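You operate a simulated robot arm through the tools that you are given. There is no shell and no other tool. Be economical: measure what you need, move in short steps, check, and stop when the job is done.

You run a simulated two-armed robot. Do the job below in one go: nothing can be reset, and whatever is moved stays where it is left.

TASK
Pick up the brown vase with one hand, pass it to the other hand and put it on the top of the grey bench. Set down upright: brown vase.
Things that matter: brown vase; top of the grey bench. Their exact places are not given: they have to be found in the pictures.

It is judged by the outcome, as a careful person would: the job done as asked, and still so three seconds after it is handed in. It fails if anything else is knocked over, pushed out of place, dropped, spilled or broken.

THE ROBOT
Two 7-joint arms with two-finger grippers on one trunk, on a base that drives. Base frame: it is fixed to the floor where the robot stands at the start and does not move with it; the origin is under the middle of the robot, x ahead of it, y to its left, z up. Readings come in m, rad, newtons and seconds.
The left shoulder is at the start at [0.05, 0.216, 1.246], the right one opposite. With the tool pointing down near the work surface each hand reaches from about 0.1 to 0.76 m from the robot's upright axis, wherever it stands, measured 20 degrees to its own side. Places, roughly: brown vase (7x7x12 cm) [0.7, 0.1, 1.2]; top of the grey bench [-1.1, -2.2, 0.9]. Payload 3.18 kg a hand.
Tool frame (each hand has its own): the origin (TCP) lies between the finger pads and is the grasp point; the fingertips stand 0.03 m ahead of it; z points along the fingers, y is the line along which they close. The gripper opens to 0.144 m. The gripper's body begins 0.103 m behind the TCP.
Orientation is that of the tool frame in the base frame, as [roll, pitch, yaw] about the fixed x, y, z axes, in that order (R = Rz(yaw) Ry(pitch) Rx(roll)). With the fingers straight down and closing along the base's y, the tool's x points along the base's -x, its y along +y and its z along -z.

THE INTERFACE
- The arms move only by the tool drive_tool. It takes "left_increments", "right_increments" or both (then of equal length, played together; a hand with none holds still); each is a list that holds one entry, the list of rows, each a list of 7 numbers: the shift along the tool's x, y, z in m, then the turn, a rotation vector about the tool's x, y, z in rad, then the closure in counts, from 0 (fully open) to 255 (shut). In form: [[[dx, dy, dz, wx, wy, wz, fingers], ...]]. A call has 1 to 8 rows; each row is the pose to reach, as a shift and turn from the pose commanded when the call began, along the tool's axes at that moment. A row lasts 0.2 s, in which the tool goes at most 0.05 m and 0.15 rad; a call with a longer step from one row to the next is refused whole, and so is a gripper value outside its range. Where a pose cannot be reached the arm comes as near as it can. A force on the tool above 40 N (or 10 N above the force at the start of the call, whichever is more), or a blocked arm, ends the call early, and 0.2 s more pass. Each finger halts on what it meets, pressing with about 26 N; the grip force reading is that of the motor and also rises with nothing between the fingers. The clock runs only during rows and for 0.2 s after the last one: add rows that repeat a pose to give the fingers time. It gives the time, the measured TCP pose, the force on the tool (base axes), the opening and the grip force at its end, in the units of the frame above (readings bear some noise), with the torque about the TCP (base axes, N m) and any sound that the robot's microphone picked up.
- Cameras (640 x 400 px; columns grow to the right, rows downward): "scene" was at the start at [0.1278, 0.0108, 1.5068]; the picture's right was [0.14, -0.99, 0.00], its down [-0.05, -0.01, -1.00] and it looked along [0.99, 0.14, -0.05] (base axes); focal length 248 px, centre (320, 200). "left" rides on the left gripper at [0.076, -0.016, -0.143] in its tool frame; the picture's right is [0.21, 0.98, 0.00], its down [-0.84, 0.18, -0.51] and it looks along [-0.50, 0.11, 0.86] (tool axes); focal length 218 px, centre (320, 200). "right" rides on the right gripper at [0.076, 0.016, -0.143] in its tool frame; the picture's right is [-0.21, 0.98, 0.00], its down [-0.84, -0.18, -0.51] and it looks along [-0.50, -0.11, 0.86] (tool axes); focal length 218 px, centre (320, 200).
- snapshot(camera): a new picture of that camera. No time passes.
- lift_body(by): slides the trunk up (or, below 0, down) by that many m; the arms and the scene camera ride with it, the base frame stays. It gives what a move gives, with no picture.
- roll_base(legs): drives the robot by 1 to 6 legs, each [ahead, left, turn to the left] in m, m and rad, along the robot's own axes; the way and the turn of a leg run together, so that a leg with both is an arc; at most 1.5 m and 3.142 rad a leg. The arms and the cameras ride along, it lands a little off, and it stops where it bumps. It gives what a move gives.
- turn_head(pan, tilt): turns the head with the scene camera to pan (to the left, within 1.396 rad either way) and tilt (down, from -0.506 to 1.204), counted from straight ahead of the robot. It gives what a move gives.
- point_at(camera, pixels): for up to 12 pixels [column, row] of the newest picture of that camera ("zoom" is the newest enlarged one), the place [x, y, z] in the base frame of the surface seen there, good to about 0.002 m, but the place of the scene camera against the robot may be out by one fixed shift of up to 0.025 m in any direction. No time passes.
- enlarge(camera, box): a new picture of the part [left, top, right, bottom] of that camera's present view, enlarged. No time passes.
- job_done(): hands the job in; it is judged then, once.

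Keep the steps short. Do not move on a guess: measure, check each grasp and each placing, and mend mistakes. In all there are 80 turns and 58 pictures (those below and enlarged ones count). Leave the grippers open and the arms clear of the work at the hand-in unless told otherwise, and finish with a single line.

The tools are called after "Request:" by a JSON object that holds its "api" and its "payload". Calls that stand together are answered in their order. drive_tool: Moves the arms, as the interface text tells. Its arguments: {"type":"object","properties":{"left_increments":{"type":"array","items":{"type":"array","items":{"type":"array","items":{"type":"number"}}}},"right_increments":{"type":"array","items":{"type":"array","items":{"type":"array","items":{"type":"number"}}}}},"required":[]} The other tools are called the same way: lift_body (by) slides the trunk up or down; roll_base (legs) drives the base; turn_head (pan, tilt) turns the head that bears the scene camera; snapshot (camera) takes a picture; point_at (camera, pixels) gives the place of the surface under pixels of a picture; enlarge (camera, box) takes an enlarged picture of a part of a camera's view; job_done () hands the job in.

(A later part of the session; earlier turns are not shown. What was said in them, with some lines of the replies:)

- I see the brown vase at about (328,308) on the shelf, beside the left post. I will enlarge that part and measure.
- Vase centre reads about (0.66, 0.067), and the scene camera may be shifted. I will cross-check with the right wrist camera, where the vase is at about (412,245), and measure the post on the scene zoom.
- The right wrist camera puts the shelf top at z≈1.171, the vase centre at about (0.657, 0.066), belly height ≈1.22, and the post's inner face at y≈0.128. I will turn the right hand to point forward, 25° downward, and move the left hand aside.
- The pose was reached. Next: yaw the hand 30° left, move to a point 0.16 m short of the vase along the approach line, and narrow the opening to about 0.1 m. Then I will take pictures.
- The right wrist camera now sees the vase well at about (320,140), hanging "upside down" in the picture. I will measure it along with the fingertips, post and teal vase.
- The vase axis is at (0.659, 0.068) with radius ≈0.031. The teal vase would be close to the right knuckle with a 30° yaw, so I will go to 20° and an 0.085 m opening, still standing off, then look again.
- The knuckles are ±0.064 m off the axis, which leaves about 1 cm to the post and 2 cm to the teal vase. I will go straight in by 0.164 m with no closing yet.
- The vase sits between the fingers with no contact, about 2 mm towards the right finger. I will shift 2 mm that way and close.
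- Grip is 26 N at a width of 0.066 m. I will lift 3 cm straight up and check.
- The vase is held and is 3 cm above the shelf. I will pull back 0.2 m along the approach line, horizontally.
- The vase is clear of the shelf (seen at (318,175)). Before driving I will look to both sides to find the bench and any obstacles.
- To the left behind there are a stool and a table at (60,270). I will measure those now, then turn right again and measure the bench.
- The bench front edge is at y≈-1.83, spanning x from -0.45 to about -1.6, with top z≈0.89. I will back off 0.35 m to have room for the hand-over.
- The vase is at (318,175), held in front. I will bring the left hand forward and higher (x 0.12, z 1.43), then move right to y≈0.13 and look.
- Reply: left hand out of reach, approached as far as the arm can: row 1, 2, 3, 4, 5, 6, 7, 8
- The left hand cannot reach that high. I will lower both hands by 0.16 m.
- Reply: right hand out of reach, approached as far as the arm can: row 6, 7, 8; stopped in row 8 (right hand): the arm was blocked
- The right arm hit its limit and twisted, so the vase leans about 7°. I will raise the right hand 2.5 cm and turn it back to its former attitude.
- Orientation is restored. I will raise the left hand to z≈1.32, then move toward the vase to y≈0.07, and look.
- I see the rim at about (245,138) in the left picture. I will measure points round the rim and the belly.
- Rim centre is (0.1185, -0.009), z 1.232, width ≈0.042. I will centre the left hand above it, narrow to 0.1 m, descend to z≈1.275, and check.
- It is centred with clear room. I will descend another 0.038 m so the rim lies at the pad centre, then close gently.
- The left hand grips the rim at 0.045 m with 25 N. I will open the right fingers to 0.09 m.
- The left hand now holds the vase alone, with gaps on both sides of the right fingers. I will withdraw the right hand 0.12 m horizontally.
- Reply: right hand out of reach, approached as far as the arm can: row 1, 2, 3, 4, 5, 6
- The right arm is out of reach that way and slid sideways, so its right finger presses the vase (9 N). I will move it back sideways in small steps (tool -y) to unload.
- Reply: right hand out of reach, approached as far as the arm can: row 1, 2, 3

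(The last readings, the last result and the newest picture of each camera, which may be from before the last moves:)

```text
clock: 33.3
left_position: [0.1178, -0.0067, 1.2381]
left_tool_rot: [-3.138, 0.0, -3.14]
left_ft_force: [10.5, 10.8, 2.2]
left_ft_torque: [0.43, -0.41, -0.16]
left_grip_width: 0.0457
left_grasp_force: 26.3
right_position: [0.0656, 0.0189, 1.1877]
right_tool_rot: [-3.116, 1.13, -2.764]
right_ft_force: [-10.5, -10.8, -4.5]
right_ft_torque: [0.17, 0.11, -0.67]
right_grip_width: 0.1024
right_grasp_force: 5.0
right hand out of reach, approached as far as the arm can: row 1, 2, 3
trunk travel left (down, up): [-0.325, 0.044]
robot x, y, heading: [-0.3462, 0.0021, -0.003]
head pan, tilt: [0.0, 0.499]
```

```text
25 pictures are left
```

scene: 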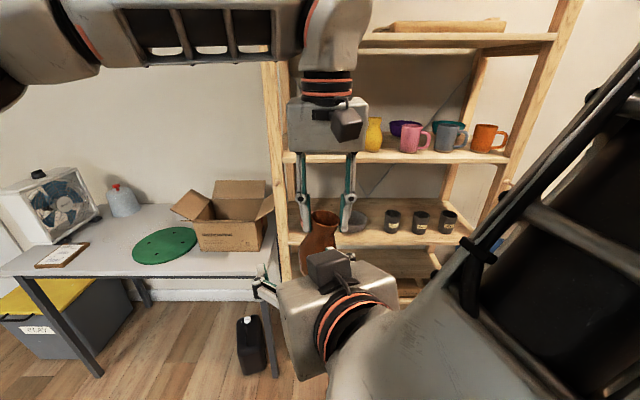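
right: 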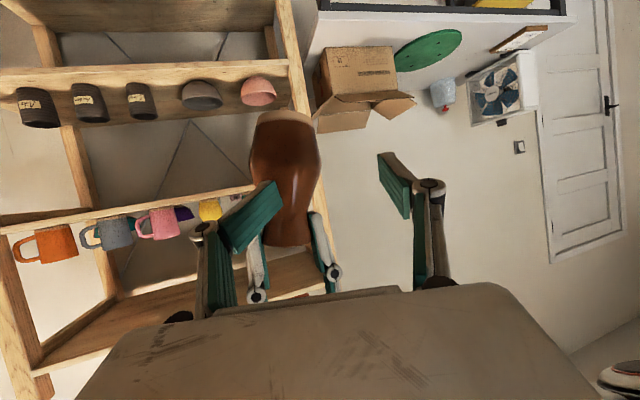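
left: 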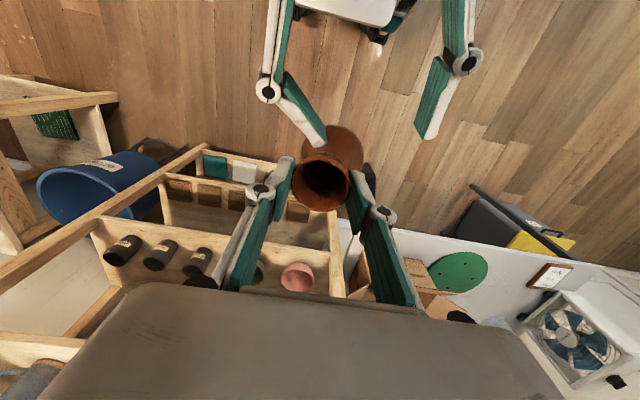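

The right finger still pushes the vase along +x +y. I will carry the vase away in that same direction with the left hand, as the right arm cannot pull back.

Request:
{"api": "drive_tool", "payload": {"left_increments": [[[-0.02, 0.015, 0, 0, 0, 0, 230], [-0.04, 0.03, 0, 0, 0, 0, 230], [-0.06, 0.045, 0, 0, 0, 0, 230], [-0.08, 0.06, 0, 0, 0, 0, 230]]]}}

Request:
{"api": "snapshot", "payload": {"camera": "left"}}

Request:
{"api": "snapshot", "payload": {"camera": "scene"}}

```text
clock: 34.3
left_position: [0.1974, 0.0522, 1.2372]
left_tool_rot: [-3.14, -0.001, -3.141]
left_ft_force: [0.2, -0.5, -0.2]
left_ft_torque: [-0.01, 0.04, -0.04]
left_grip_width: 0.0447
left_grasp_force: 25.9
right_position: [0.0667, 0.0193, 1.1884]
right_tool_rot: [-3.12, 1.131, -2.763]
right_ft_force: [-0.4, -0.4, 1.1]
right_ft_torque: [-0.02, -0.01, 0.01]
right_grip_width: 0.0901
right_grasp_force: 0.1
trunk travel left (down, up): [-0.325, 0.044]
robot x, y, heading: [-0.346, 0.0002, -0.001]
head pan, tilt: [0.0, 0.499]
```

```text
24 pictures are left
```

left: 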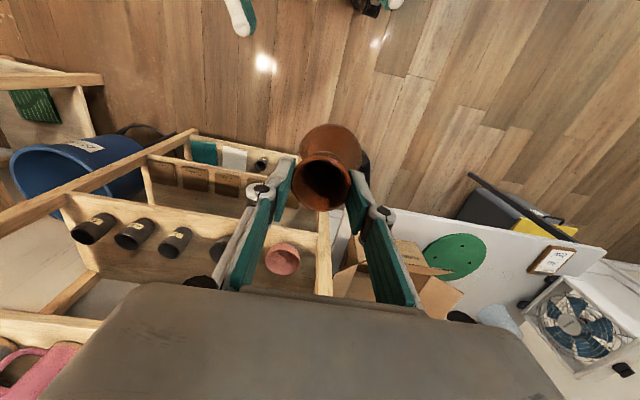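

```text
23 pictures are left
```

scene: 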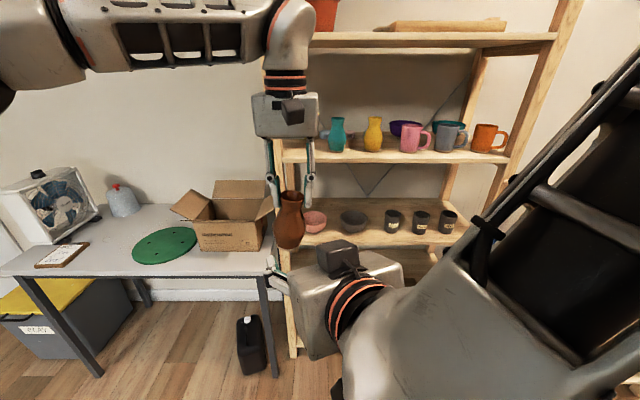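

The vase is free and hangs upright in the left hand (290,218). I will move the right hand aside to the right and up.

Request:
{"api": "drive_tool", "payload": {"right_increments": [[[-0.011, -0.03, -0.005, 0, 0, 0, 95], [-0.022, -0.06, -0.01, 0, 0, 0, 95], [-0.034, -0.09, -0.016, 0, 0, 0, 95], [-0.045, -0.12, -0.021, 0, 0, 0, 95], [-0.056, -0.15, -0.026, 0, 0, 0, 95], [-0.068, -0.18, -0.032, 0, 0, 0, 95], [-0.079, -0.21, -0.037, 0, 0, 0, 95], [-0.09, -0.24, -0.042, 0, 0, 0, 95]]]}}

Request:
{"api": "enlarge", "payload": {"camera": "scene", "box": [220, 130, 380, 270]}}

```text
clock: 36.1
left_position: [0.1981, 0.0494, 1.238]
left_tool_rot: [3.141, 0.001, -3.139]
left_ft_force: [0.2, -0.4, 0.1]
left_ft_torque: [0.02, -0.03, 0.0]
left_grip_width: 0.0446
left_grasp_force: 25.7
right_position: [0.1509, -0.2064, 1.2892]
right_tool_rot: [-3.123, 1.132, -2.768]
right_ft_force: [0.0, -0.5, 0.7]
right_ft_torque: [0.02, 0.01, 0.01]
right_grip_width: 0.0904
right_grasp_force: 0.0
right hand out of reach, approached as far as the arm can: row 1, 2, 3, 4, 5, 6, 7
trunk travel left (down, up): [-0.325, 0.044]
robot x, y, heading: [-0.3463, -0.0051, 0.003]
head pan, tilt: [0.0, 0.499]
```

```text
2.86 times, centred on (300, 200) of scene
```

zoom: 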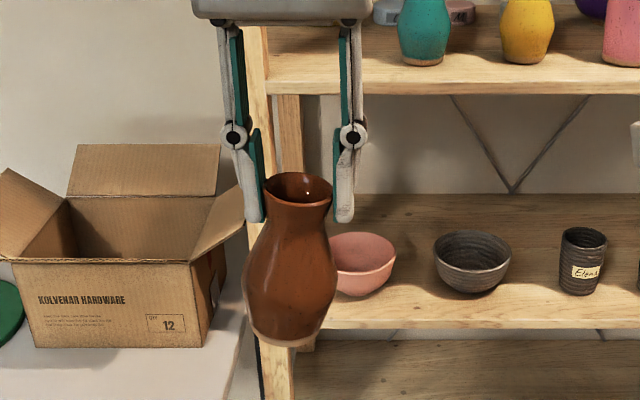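

The vase looks tilted a little (bottom to the left). I will measure its edges at several heights, and also with the left wrist camera.

Request:
{"api": "point_at", "payload": {"camera": "zoom", "pixels": [[268, 190], [330, 190], [298, 180], [275, 215], [325, 215], [298, 215], [250, 270], [335, 270], [292, 270], [255, 330], [318, 330], [286, 330]]}}

```text
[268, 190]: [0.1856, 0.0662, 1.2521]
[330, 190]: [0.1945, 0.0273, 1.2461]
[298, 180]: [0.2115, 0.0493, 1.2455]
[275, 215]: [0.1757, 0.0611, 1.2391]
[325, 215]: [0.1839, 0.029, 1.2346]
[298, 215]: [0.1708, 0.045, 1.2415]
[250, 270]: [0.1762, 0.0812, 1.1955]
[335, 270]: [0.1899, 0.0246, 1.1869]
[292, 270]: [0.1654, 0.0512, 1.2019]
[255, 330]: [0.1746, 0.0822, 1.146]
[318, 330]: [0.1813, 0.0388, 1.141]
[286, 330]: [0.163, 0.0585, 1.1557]
```

The axis leans about 8.4° (base toward +y). I will turn the left hand by +0.147 rad about its own x to bring the vase upright, then recheck.

Request:
{"api": "drive_tool", "payload": {"left_increments": [[[0, 0, 0, 0.07, 0, 0, 230], [0, 0, 0, 0.147, 0, 0, 230], [0, 0, 0, 0.147, 0, 0, 230]]]}}

Request:
{"api": "enlarge", "payload": {"camera": "scene", "box": [220, 130, 380, 270]}}

Request:
{"api": "point_at", "payload": {"camera": "zoom", "pixels": [[268, 190], [330, 190], [275, 215], [325, 215], [260, 270], [340, 270], [275, 330], [325, 330]]}}

```text
clock: 36.9
left_position: [0.1978, 0.0499, 1.2381]
left_tool_rot: [-2.99, 0.0, -3.138]
left_ft_force: [0.4, -0.6, 0.3]
left_ft_torque: [0.03, -0.02, -0.02]
left_grip_width: 0.0445
left_grasp_force: 26.4
right_position: [0.1503, -0.2052, 1.2905]
right_tool_rot: [-3.121, 1.134, -2.764]
right_ft_force: [-0.4, 0.3, 0.8]
right_ft_torque: [0.01, -0.03, 0.04]
right_grip_width: 0.0904
right_grasp_force: 0.1
trunk travel left (down, up): [-0.325, 0.044]
robot x, y, heading: [-0.3494, 0.0008, -0.001]
head pan, tilt: [0.0, 0.499]
```

```text
2.86 times, centred on (300, 200) of scene
```

zoom: 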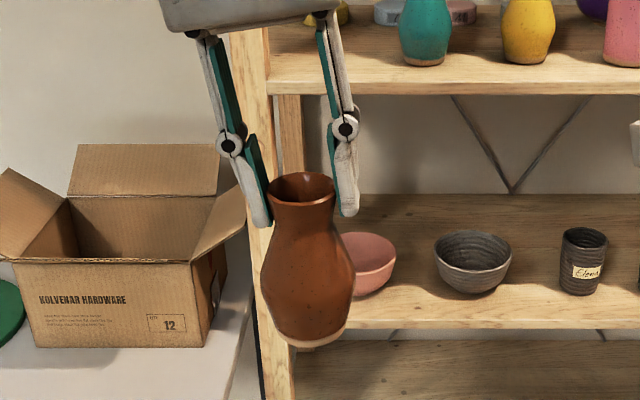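

```text
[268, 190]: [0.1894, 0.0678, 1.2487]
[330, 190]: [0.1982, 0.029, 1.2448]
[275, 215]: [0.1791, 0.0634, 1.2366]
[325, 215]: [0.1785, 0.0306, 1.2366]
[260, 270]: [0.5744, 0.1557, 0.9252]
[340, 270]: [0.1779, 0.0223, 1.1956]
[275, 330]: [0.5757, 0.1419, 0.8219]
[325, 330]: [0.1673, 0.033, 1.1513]
```

It looks near upright. I will measure limbs just inside the visible edges to quantify.

Request:
{"api": "point_at", "payload": {"camera": "zoom", "pixels": [[266, 270], [351, 270], [272, 300], [350, 300], [283, 328], [343, 328], [274, 205], [329, 205], [301, 225], [308, 275], [312, 320], [300, 200]]}}

```text
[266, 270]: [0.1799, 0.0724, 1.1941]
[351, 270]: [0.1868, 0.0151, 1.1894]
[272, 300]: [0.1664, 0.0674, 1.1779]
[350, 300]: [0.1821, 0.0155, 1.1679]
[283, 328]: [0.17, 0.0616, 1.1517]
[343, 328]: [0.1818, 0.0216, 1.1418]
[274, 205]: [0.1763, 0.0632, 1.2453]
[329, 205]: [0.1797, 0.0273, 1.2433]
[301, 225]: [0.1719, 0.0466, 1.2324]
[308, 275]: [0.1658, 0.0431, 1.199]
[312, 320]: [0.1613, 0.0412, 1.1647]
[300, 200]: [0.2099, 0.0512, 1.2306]
```

It is now overcorrected by about 0.045 rad, so I will take back 0.04. Then I will turn the robot right 90° in place to face the bench.

Request:
{"api": "drive_tool", "payload": {"left_increments": [[[0, 0, 0, -0.04, 0, 0, 230], [0, 0, 0, -0.04, 0, 0, 230]]]}}

Request:
{"api": "roll_base", "payload": {"legs": [[0, 0, -1.571]]}}

Request:
{"api": "snapshot", "payload": {"camera": "scene"}}

```text
clock: 37.5
left_position: [0.1978, 0.0509, 1.2377]
left_tool_rot: [-3.032, 0.0, -3.139]
left_ft_force: [-0.7, 0.2, 0.1]
left_ft_torque: [0.01, 0.01, -0.01]
left_grip_width: 0.0446
left_grasp_force: 25.9
right_position: [0.1505, -0.2043, 1.2904]
right_tool_rot: [-3.119, 1.131, -2.761]
right_ft_force: [-0.1, 1.0, 0.5]
right_ft_torque: [0.01, -0.02, 0.01]
right_grip_width: 0.0904
right_grasp_force: 0.1
trunk travel left (down, up): [-0.325, 0.044]
robot x, y, heading: [-0.3466, 0.003, 0.005]
head pan, tilt: [0.0, 0.499]
```

```text
clock: 41.7
left_position: [-0.2882, -0.5447, 1.2373]
left_tool_rot: [-3.034, -0.001, 1.588]
left_ft_force: [0.2, 0.2, 0.2]
left_ft_torque: [-0.02, 0.03, 0.02]
left_grip_width: 0.0447
left_grasp_force: 26.2
right_position: [-0.5446, -0.5011, 1.2902]
right_tool_rot: [-3.119, 1.133, 1.963]
right_ft_force: [-0.2, 0.3, -0.7]
right_ft_torque: [-0.01, 0.02, 0.02]
right_grip_width: 0.09
right_grasp_force: 0.0
trunk travel left (down, up): [-0.325, 0.044]
robot x, y, heading: [-0.3503, 0.0024, -1.554]
head pan, tilt: [0.0, 0.499]
```

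```text
20 pictures are left
```

scene: 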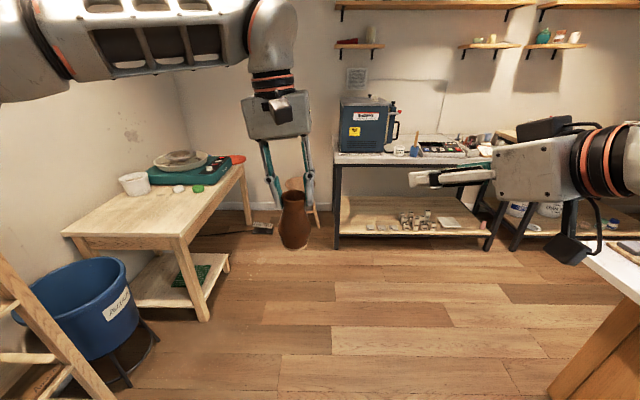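

The floor ahead is clear, and the bench with the kiln is ahead-right. I will enlarge the bench top and measure it and the table edge at the right (590,260).

Request:
{"api": "enlarge", "payload": {"camera": "scene", "box": [320, 90, 520, 215]}}

Request:
{"api": "point_at", "payload": {"camera": "scene", "pixels": [[336, 158], [350, 159], [400, 160], [430, 159], [470, 158], [490, 155], [590, 255], [565, 380], [435, 140], [382, 152], [340, 245], [620, 290]]}}

```text
3.20 times, centred on (420, 152) of scene
```

zoom: 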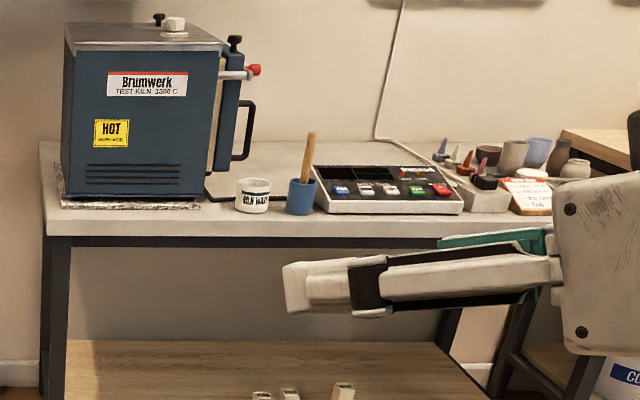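

```text
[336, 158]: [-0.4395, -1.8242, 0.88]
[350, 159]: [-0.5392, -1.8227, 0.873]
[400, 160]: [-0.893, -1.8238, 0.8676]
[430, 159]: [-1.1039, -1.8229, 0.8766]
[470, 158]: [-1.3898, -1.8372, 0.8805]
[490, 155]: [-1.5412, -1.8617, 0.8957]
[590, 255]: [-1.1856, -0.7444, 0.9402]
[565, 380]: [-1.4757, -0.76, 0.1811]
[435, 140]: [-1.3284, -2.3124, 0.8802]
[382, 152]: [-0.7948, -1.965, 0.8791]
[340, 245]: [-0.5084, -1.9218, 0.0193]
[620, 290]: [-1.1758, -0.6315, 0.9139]
```

The table corner on my right is at (-1.18, -0.76). I will drive 1.1 m ahead past it, then 0.4 m to the right, and look down at the bench.

Request:
{"api": "roll_base", "payload": {"legs": [[1.1, 0, -0.017], [0, -0.4, 0]]}}

Request:
{"api": "turn_head", "payload": {"pan": -0.2, "tilt": 0.55}}

Request:
{"api": "snapshot", "payload": {"camera": "scene"}}

```text
clock: 51.0
left_position: [-0.6757, -1.6578, 1.2385]
left_tool_rot: [-3.031, 0.0, 1.582]
left_ft_force: [0.6, 0.9, -0.1]
left_ft_torque: [0.01, -0.02, 0.01]
left_grip_width: 0.0444
left_grasp_force: 26.3
right_position: [-0.932, -1.6128, 1.289]
right_tool_rot: [-3.12, 1.133, 1.956]
right_ft_force: [0.0, 0.0, -0.1]
right_ft_torque: [0.02, -0.01, 0.0]
right_grip_width: 0.0904
right_grasp_force: 0.1
trunk travel left (down, up): [-0.325, 0.044]
robot x, y, heading: [-0.7321, -1.1128, -1.565]
head pan, tilt: [0.0, 0.499]
```

```text
clock: 51.8
left_position: [-0.6765, -1.6585, 1.2383]
left_tool_rot: [-3.032, 0.0, 1.581]
left_ft_force: [-0.3, 1.2, 0.0]
left_ft_torque: [0.02, 0.05, -0.01]
left_grip_width: 0.0445
left_grasp_force: 26.1
right_position: [-0.9321, -1.6117, 1.2908]
right_tool_rot: [-3.119, 1.129, 1.959]
right_ft_force: [-0.5, 0.4, -0.1]
right_ft_torque: [0.0, -0.01, 0.0]
right_grip_width: 0.0904
right_grasp_force: 0.0
trunk travel left (down, up): [-0.325, 0.044]
robot x, y, heading: [-0.7317, -1.1151, -1.566]
head pan, tilt: [-0.201, 0.55]
```

```text
18 pictures are left
```

scene: 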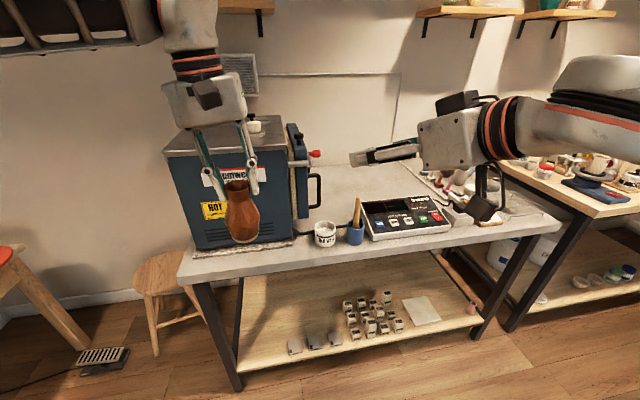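

I see a free patch on the bench behind the jar and brush pot, at about (350,190). I will enlarge and measure it.

Request:
{"api": "enlarge", "payload": {"camera": "scene", "box": [280, 120, 500, 260]}}

Request:
{"api": "point_at", "payload": {"camera": "scene", "pixels": [[325, 225], [357, 202], [356, 226], [340, 175], [345, 195], [375, 180], [318, 185], [310, 215], [364, 203], [355, 205], [380, 238], [340, 160]]}}

```text
2.86 times, centred on (390, 190) of scene
```

zoom: 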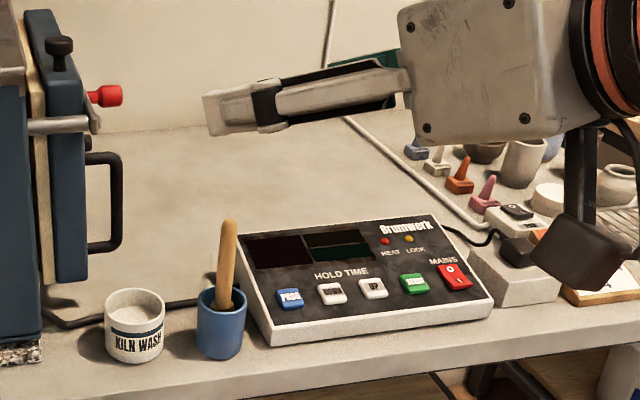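

```text
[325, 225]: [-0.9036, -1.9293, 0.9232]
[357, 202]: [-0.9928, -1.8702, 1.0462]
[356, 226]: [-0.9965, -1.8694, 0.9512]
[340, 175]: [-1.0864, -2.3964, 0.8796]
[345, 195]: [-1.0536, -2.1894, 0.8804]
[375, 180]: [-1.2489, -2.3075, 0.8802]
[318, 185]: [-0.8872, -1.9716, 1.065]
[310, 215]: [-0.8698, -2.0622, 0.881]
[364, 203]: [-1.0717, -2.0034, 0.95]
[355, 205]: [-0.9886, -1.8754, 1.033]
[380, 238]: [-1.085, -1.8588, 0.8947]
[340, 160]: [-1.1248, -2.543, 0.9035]
```

I will measure the controller's back edge, the cable and the kiln handle on this zoom.

Request:
{"api": "point_at", "payload": {"camera": "zoom", "pixels": [[242, 234], [330, 222], [430, 215], [100, 312], [180, 300], [205, 290], [120, 200], [100, 245], [50, 280], [160, 250], [230, 180], [345, 120]]}}

```text
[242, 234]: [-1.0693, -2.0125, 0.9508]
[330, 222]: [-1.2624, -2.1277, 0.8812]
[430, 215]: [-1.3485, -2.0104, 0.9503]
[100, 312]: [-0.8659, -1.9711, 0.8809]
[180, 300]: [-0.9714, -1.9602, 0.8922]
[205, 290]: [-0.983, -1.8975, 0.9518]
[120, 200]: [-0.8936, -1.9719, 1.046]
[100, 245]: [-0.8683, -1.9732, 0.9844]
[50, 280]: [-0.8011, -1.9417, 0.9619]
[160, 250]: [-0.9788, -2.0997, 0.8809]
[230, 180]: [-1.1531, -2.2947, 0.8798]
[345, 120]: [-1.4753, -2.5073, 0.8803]
```

There is a free spot at about (-1.03, -2.13), with the controller back edge at y -2.015 and the kiln handle at x -0.895. I will strafe right 0.4 m first to keep clear of the kiln, then go ahead 0.37 m.

Request:
{"api": "roll_base", "payload": {"legs": [[0, -0.4, 0], [0.37, 0, 0]]}}

Request:
{"api": "turn_head", "payload": {"pan": 0.05, "tilt": 0.7}}

Request:
{"api": "snapshot", "payload": {"camera": "scene"}}

Request:
{"api": "snapshot", "payload": {"camera": "left"}}

```text
clock: 57.8
left_position: [-1.0787, -2.0337, 1.2382]
left_tool_rot: [-3.031, 0.0, 1.58]
left_ft_force: [0.2, -0.1, -0.9]
left_ft_torque: [0.0, -0.02, -0.02]
left_grip_width: 0.0449
left_grasp_force: 25.7
right_position: [-1.3344, -1.9887, 1.2913]
right_tool_rot: [-3.119, 1.13, 1.954]
right_ft_force: [-0.4, 0.5, 0.1]
right_ft_torque: [-0.01, -0.01, -0.01]
right_grip_width: 0.0902
right_grasp_force: 0.0
trunk travel left (down, up): [-0.325, 0.044]
robot x, y, heading: [-1.1319, -1.487, -1.562]
head pan, tilt: [-0.201, 0.55]
```

```text
clock: 58.6
left_position: [-1.0792, -2.0334, 1.2384]
left_tool_rot: [-3.032, 0.001, 1.579]
left_ft_force: [-0.2, 0.3, -0.2]
left_ft_torque: [-0.03, 0.05, 0.0]
left_grip_width: 0.0446
left_grasp_force: 25.7
right_position: [-1.335, -1.9879, 1.2909]
right_tool_rot: [-3.118, 1.134, 1.956]
right_ft_force: [-0.3, 0.5, -0.5]
right_ft_torque: [-0.01, -0.02, -0.02]
right_grip_width: 0.0903
right_grasp_force: 0.0
trunk travel left (down, up): [-0.325, 0.044]
robot x, y, heading: [-1.1361, -1.4888, -1.559]
head pan, tilt: [0.051, 0.7]
```

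```text
16 pictures are left
```

scene: 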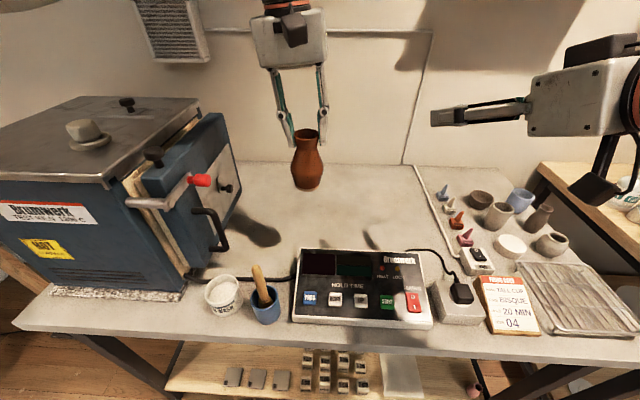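

```text
15 pictures are left
```

left: 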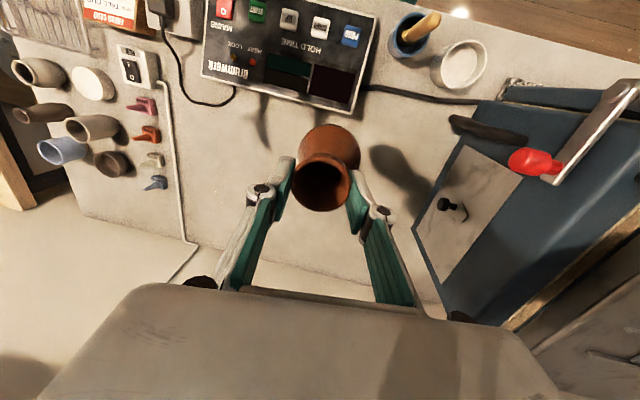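

Good view of the free patch. I will measure with the left wrist camera: bench height, controller back edge, kiln door and red knob.

Request:
{"api": "point_at", "payload": {"camera": "left", "pixels": [[355, 108], [205, 75], [260, 100], [240, 180], [400, 150], [430, 225], [520, 160], [440, 204], [420, 100], [165, 90], [270, 130], [470, 130]]}}

Request:
{"api": "enlarge", "payload": {"camera": "scene", "box": [240, 60, 400, 210]}}

```text
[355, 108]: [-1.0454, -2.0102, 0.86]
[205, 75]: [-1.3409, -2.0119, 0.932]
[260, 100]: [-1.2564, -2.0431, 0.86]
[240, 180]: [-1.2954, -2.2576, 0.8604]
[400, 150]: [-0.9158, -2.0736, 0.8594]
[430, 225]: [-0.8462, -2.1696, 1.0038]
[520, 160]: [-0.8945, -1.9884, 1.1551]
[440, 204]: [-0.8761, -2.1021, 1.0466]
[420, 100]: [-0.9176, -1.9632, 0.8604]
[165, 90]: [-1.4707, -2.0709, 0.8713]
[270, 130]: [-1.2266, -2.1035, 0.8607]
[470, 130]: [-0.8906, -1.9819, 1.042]
```

```text
2.67 times, centred on (320, 135) of scene
```

zoom: 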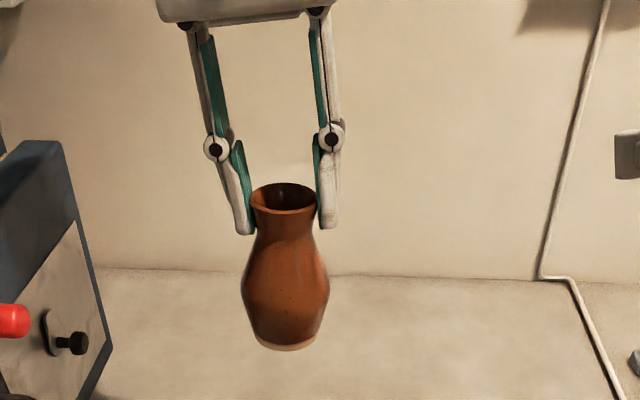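

Bench top z = 0.860. I will check how upright the vase is from its limbs.

Request:
{"api": "point_at", "payload": {"camera": "zoom", "pixels": [[254, 208], [314, 208], [260, 228], [308, 228], [246, 285], [326, 285], [251, 315], [321, 315], [262, 340], [313, 340], [286, 235], [288, 335]]}}

```text
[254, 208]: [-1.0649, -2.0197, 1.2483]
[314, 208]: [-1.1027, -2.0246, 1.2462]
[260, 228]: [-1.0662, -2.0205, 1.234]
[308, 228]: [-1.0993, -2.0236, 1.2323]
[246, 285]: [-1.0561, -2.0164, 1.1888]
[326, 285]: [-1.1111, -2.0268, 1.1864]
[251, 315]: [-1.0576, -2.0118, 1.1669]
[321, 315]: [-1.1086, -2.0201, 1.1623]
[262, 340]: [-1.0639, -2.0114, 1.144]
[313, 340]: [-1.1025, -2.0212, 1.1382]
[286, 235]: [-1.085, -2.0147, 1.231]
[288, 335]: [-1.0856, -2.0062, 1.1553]
```

The vase is vertical within 1°. I will move it forward 0.105 m, then down 0.15 m.

Request:
{"api": "drive_tool", "payload": {"left_increments": [[[-0.035, 0, 0, 0, 0, 0, 230], [-0.07, 0, 0, 0, 0, 0, 230], [-0.105, 0, 0, 0, 0, 0, 230], [-0.105, 0.0032, 0.03, 0, 0, 0, 230], [-0.105, 0.0064, 0.06, 0, 0, 0, 230], [-0.105, 0.0096, 0.09, 0, 0, 0, 230], [-0.105, 0.0128, 0.12, 0, 0, 0, 230], [-0.105, 0.016, 0.15, 0, 0, 0, 230]]]}}

Request:
{"api": "snapshot", "payload": {"camera": "scene"}}

```text
clock: 60.4
left_position: [-1.0767, -2.1398, 1.085]
left_tool_rot: [-3.031, 0.0, 1.582]
left_ft_force: [-0.3, -0.3, 0.8]
left_ft_torque: [0.01, 0.05, 0.04]
left_grip_width: 0.045
left_grasp_force: 25.7
left hand out of reach, approached as far as the arm can: row 3, 4
right_position: [-1.334, -1.9881, 1.2905]
right_tool_rot: [-3.119, 1.131, 1.954]
right_ft_force: [-0.2, -0.1, 0.1]
right_ft_torque: [0.0, 0.0, -0.02]
right_grip_width: 0.0902
right_grasp_force: 0.1
trunk travel left (down, up): [-0.325, 0.044]
robot x, y, heading: [-1.1325, -1.4853, -1.563]
head pan, tilt: [0.051, 0.7]
```

```text
13 pictures are left
```

scene: 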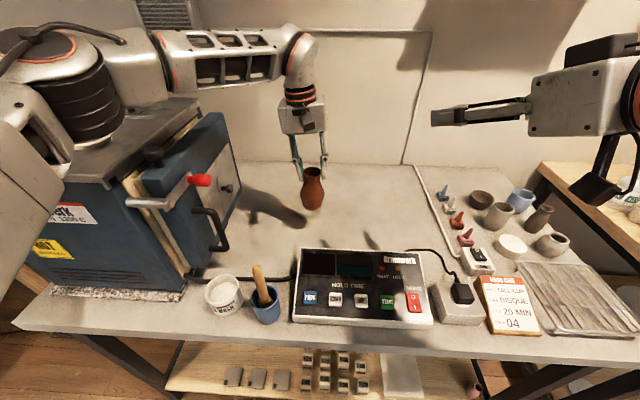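

The left elbow appears near the kiln in the picture, so I will measure its clearance before lowering further.

Request:
{"api": "point_at", "payload": {"camera": "scene", "pixels": [[80, 130], [75, 90], [110, 100], [150, 85], [210, 85], [280, 80], [130, 150], [190, 110], [60, 180], [20, 230]]}}

```text
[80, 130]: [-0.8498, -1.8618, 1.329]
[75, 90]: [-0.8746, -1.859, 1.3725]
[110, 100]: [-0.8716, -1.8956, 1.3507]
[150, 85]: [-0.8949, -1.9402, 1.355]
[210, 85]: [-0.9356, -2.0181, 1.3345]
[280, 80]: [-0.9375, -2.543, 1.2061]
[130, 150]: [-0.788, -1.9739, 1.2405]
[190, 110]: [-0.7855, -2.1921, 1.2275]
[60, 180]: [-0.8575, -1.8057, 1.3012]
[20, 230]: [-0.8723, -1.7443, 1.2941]
```

The elbow is at (-0.85, -1.86, ~1.3), just above and in front of the kiln lid (~1.22), so lowering there is risky. The free patch extends to x≈-1.4, so I will strafe 0.15 m right, which takes the elbow off the kiln.

Request:
{"api": "roll_base", "payload": {"legs": [[0, -0.15, 0]]}}

Request:
{"api": "snapshot", "payload": {"camera": "left"}}

Request:
{"api": "snapshot", "payload": {"camera": "scene"}}

Request:
{"api": "point_at", "payload": {"camera": "left", "pixels": [[240, 180], [400, 180], [320, 120], [280, 110], [150, 180], [170, 120], [210, 150], [300, 100]]}}

```text
clock: 62.4
left_position: [-1.2266, -2.1404, 1.0854]
left_tool_rot: [-3.032, 0.002, 1.581]
left_ft_force: [-0.2, -0.1, -0.7]
left_ft_torque: [0.0, -0.03, -0.02]
left_grip_width: 0.0446
left_grasp_force: 25.5
right_position: [-1.4839, -1.9884, 1.2908]
right_tool_rot: [-3.12, 1.132, 1.957]
right_ft_force: [-0.9, -0.3, -0.2]
right_ft_torque: [0.02, 0.0, 0.03]
right_grip_width: 0.0904
right_grasp_force: 0.1
trunk travel left (down, up): [-0.325, 0.044]
robot x, y, heading: [-1.2827, -1.4929, -1.564]
head pan, tilt: [0.051, 0.7]
```

```text
12 pictures are left
```

left: 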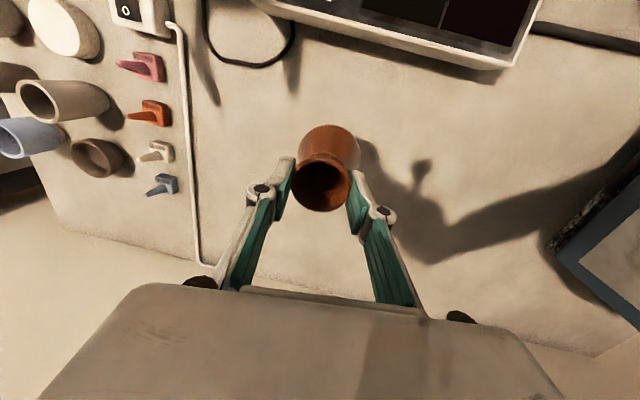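

```text
11 pictures are left
```

scene: 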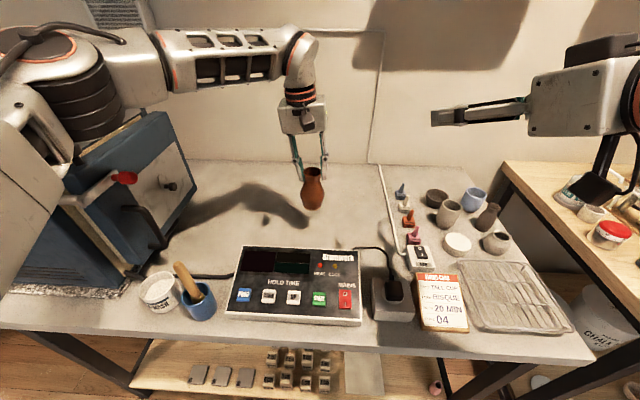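

```text
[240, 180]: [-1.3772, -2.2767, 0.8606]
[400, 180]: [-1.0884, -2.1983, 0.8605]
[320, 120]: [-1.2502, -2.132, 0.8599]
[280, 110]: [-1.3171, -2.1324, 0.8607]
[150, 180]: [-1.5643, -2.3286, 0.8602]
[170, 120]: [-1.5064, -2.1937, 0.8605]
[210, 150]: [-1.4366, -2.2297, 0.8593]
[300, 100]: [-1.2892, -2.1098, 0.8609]
```

The spot under the vase is clear. I will lower 0.088 m.

Request:
{"api": "drive_tool", "payload": {"left_increments": [[[0, 0.0027, 0.025, 0, 0, 0, 230], [0, 0.0053, 0.05, 0, 0, 0, 230], [0, 0.008, 0.075, 0, 0, 0, 230], [0, 0.0094, 0.0875, 0, 0, 0, 230]]]}}

Request:
{"api": "enlarge", "payload": {"camera": "scene", "box": [240, 120, 400, 260]}}

```text
clock: 63.4
left_position: [-1.2262, -2.1402, 0.9977]
left_tool_rot: [-3.034, -0.001, 1.581]
left_ft_force: [-0.7, -0.6, 0.0]
left_ft_torque: [0.01, 0.01, -0.01]
left_grip_width: 0.0449
left_grasp_force: 26.1
right_position: [-1.482, -1.9898, 1.2902]
right_tool_rot: [-3.12, 1.13, 1.958]
right_ft_force: [-0.2, 0.3, 0.6]
right_ft_torque: [-0.01, -0.02, -0.02]
right_grip_width: 0.0901
right_grasp_force: 0.1
trunk travel left (down, up): [-0.325, 0.044]
robot x, y, heading: [-1.2819, -1.4907, -1.563]
head pan, tilt: [0.051, 0.7]
```

```text
2.86 times, centred on (320, 190) of scene
```

zoom: 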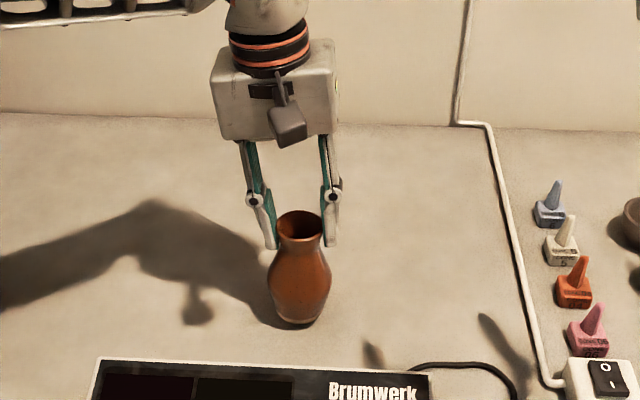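

Clearance left is about 1.5 cm. I will lower in 4 mm rows until contact shows in the force reading.

Request:
{"api": "drive_tool", "payload": {"left_increments": [[[0, 0.0004, 0.004, 0, 0, 0, 230], [0, 0.0009, 0.008, 0, 0, 0, 230], [0, 0.0012, 0.011, 0, 0, 0, 230], [0, 0.0012, 0.011, 0, 0, 0, 230]]]}}

Request:
{"api": "point_at", "payload": {"camera": "scene", "pixels": [[315, 231]]}}

```text
clock: 64.3
left_position: [-1.2248, -2.1404, 0.9855]
left_tool_rot: [-3.032, 0.0, 1.581]
left_ft_force: [-0.2, 0.1, 0.1]
left_ft_torque: [0.02, -0.03, 0.0]
left_grip_width: 0.0448
left_grasp_force: 26.2
right_position: [-1.4818, -1.9894, 1.2909]
right_tool_rot: [-3.12, 1.132, 1.956]
right_ft_force: [0.1, -0.3, 0.0]
right_ft_torque: [-0.04, 0.01, 0.02]
right_grip_width: 0.0904
right_grasp_force: 0.1
trunk travel left (down, up): [-0.325, 0.044]
robot x, y, heading: [-1.2795, -1.4883, -1.563]
head pan, tilt: [0.051, 0.7]
```

```text
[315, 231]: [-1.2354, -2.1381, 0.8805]
```

No contact yet. I will continue down in 2–3 mm rows.

Request:
{"api": "drive_tool", "payload": {"left_increments": [[[0, 0.0002, 0.002, 0, 0, 0, 230], [0, 0.0004, 0.004, 0, 0, 0, 230], [0, 0.0004, 0.004, 0, 0, 0, 230]]]}}

Request:
{"api": "enlarge", "payload": {"camera": "scene", "box": [270, 180, 350, 250]}}

```text
clock: 65.2
left_position: [-1.2245, -2.1407, 0.9843]
left_tool_rot: [-3.031, 0.005, 1.583]
left_ft_force: [3.9, 0.3, 15.7]
left_ft_torque: [0.09, -0.1, -0.03]
left_grip_width: 0.0448
left_grasp_force: 26.1
right_position: [-1.4815, -1.9879, 1.2913]
right_tool_rot: [-3.118, 1.133, 1.958]
right_ft_force: [-0.1, 0.2, -0.2]
right_ft_torque: [0.02, 0.0, -0.03]
right_grip_width: 0.0904
right_grasp_force: 0.1
trunk travel left (down, up): [-0.325, 0.044]
robot x, y, heading: [-1.2837, -1.4874, -1.563]
head pan, tilt: [0.051, 0.7]
```

```text
5.71 times, centred on (310, 215) of scene
```

zoom: 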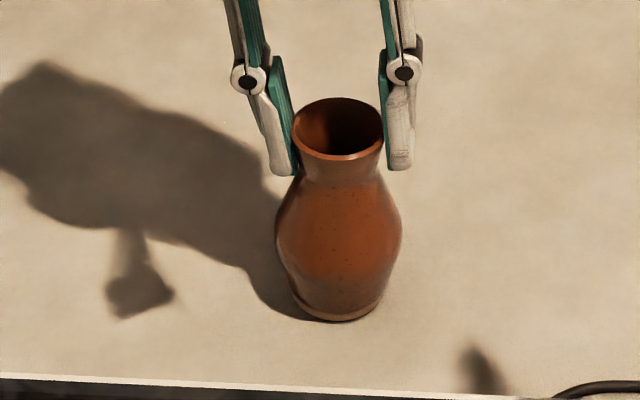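

Contact: 16 N upward. I will ease back 3 mm and open the fingers slowly.

Request:
{"api": "drive_tool", "payload": {"left_increments": [[[0, -0.0003, -0.003, 0, 0, 0, 230], [0, -0.0003, -0.003, 0, 0, 0, 175], [0, -0.0003, -0.003, 0, 0, 0, 155], [0, -0.0003, -0.003, 0, 0, 0, 130], [0, -0.0003, -0.003, 0, 0, 0, 105], [0, -0.0003, -0.003, 0, 0, 0, 90], [0, -0.0003, -0.003, 0, 0, 0, 90]]]}}

Request:
{"api": "enlarge", "payload": {"camera": "scene", "box": [270, 180, 350, 250]}}

```text
clock: 66.8
left_position: [-1.2256, -2.1412, 0.9847]
left_tool_rot: [-3.031, 0.0, 1.581]
left_ft_force: [0.7, -0.4, -0.2]
left_ft_torque: [0.0, 0.0, -0.02]
left_grip_width: 0.0931
left_grasp_force: 0.0
right_position: [-1.4826, -1.9882, 1.2917]
right_tool_rot: [-3.119, 1.133, 1.956]
right_ft_force: [-0.1, 0.0, -0.2]
right_ft_torque: [-0.01, 0.04, 0.01]
right_grip_width: 0.0904
right_grasp_force: 0.1
trunk travel left (down, up): [-0.325, 0.044]
robot x, y, heading: [-1.2861, -1.4918, -1.564]
head pan, tilt: [0.051, 0.7]
```

```text
5.71 times, centred on (310, 215) of scene
```

zoom: 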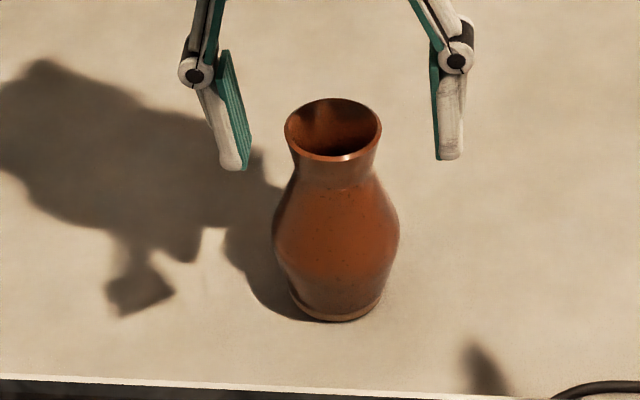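

The vase stands free. I will raise the left hand straight up 0.2 m and open both grippers fully.

Request:
{"api": "drive_tool", "payload": {"left_increments": [[[0, -0.0027, -0.025, 0, 0, 0, 90], [0, -0.0054, -0.05, 0, 0, 0, 90], [0, -0.008, -0.075, 0, 0, 0, 90], [0, -0.0107, -0.1, 0, 0, 0, 60], [0.02, -0.0134, -0.125, 0, 0, 0, 30], [0.05, -0.016, -0.15, 0, 0, 0, 0], [0.08, -0.0187, -0.175, 0, 0, 0, 0], [0.1, -0.0214, -0.2, 0, 0, 0, 0]]], "right_increments": [[[0, 0, 0, 0, 0, 0, 70], [0, 0, 0, 0, 0, 0, 40], [0, 0, 0, 0, 0, 0, 0], [0, 0, 0, 0, 0, 0, 0], [0, 0, 0, 0, 0, 0, 0], [0, 0, 0, 0, 0, 0, 0], [0, 0, 0, 0, 0, 0, 0], [0, 0, 0, 0, 0, 0, 0]]]}}

Request:
{"api": "snapshot", "payload": {"camera": "scene"}}

```text
clock: 68.5
left_position: [-1.2281, -2.0395, 1.1868]
left_tool_rot: [-3.031, 0.0, 1.581]
left_ft_force: [-0.4, 0.2, -0.6]
left_ft_torque: [0.0, 0.03, 0.0]
left_grip_width: 0.1439
left_grasp_force: 0.1
right_position: [-1.4826, -1.9888, 1.291]
right_tool_rot: [-3.117, 1.134, 1.959]
right_ft_force: [-0.3, 0.9, -0.1]
right_ft_torque: [0.0, 0.0, -0.03]
right_grip_width: 0.1443
right_grasp_force: 0.0
trunk travel left (down, up): [-0.325, 0.044]
robot x, y, heading: [-1.2787, -1.491, -1.559]
head pan, tilt: [0.051, 0.7]
```

```text
7 pictures are left
```

scene: 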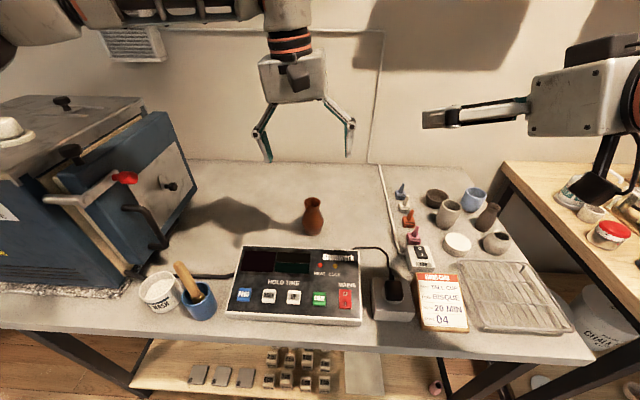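

The vase stands upright on the bench at (313,215), nothing else has been disturbed, both grippers are open and the arms are clear. I am handing in.

Request:
{"api": "job_done", "payload": {}}

```text
The job is handed in.
```

The brown vase was picked up with the right hand, passed to the left hand, and now stands upright on the top of the grey bench.
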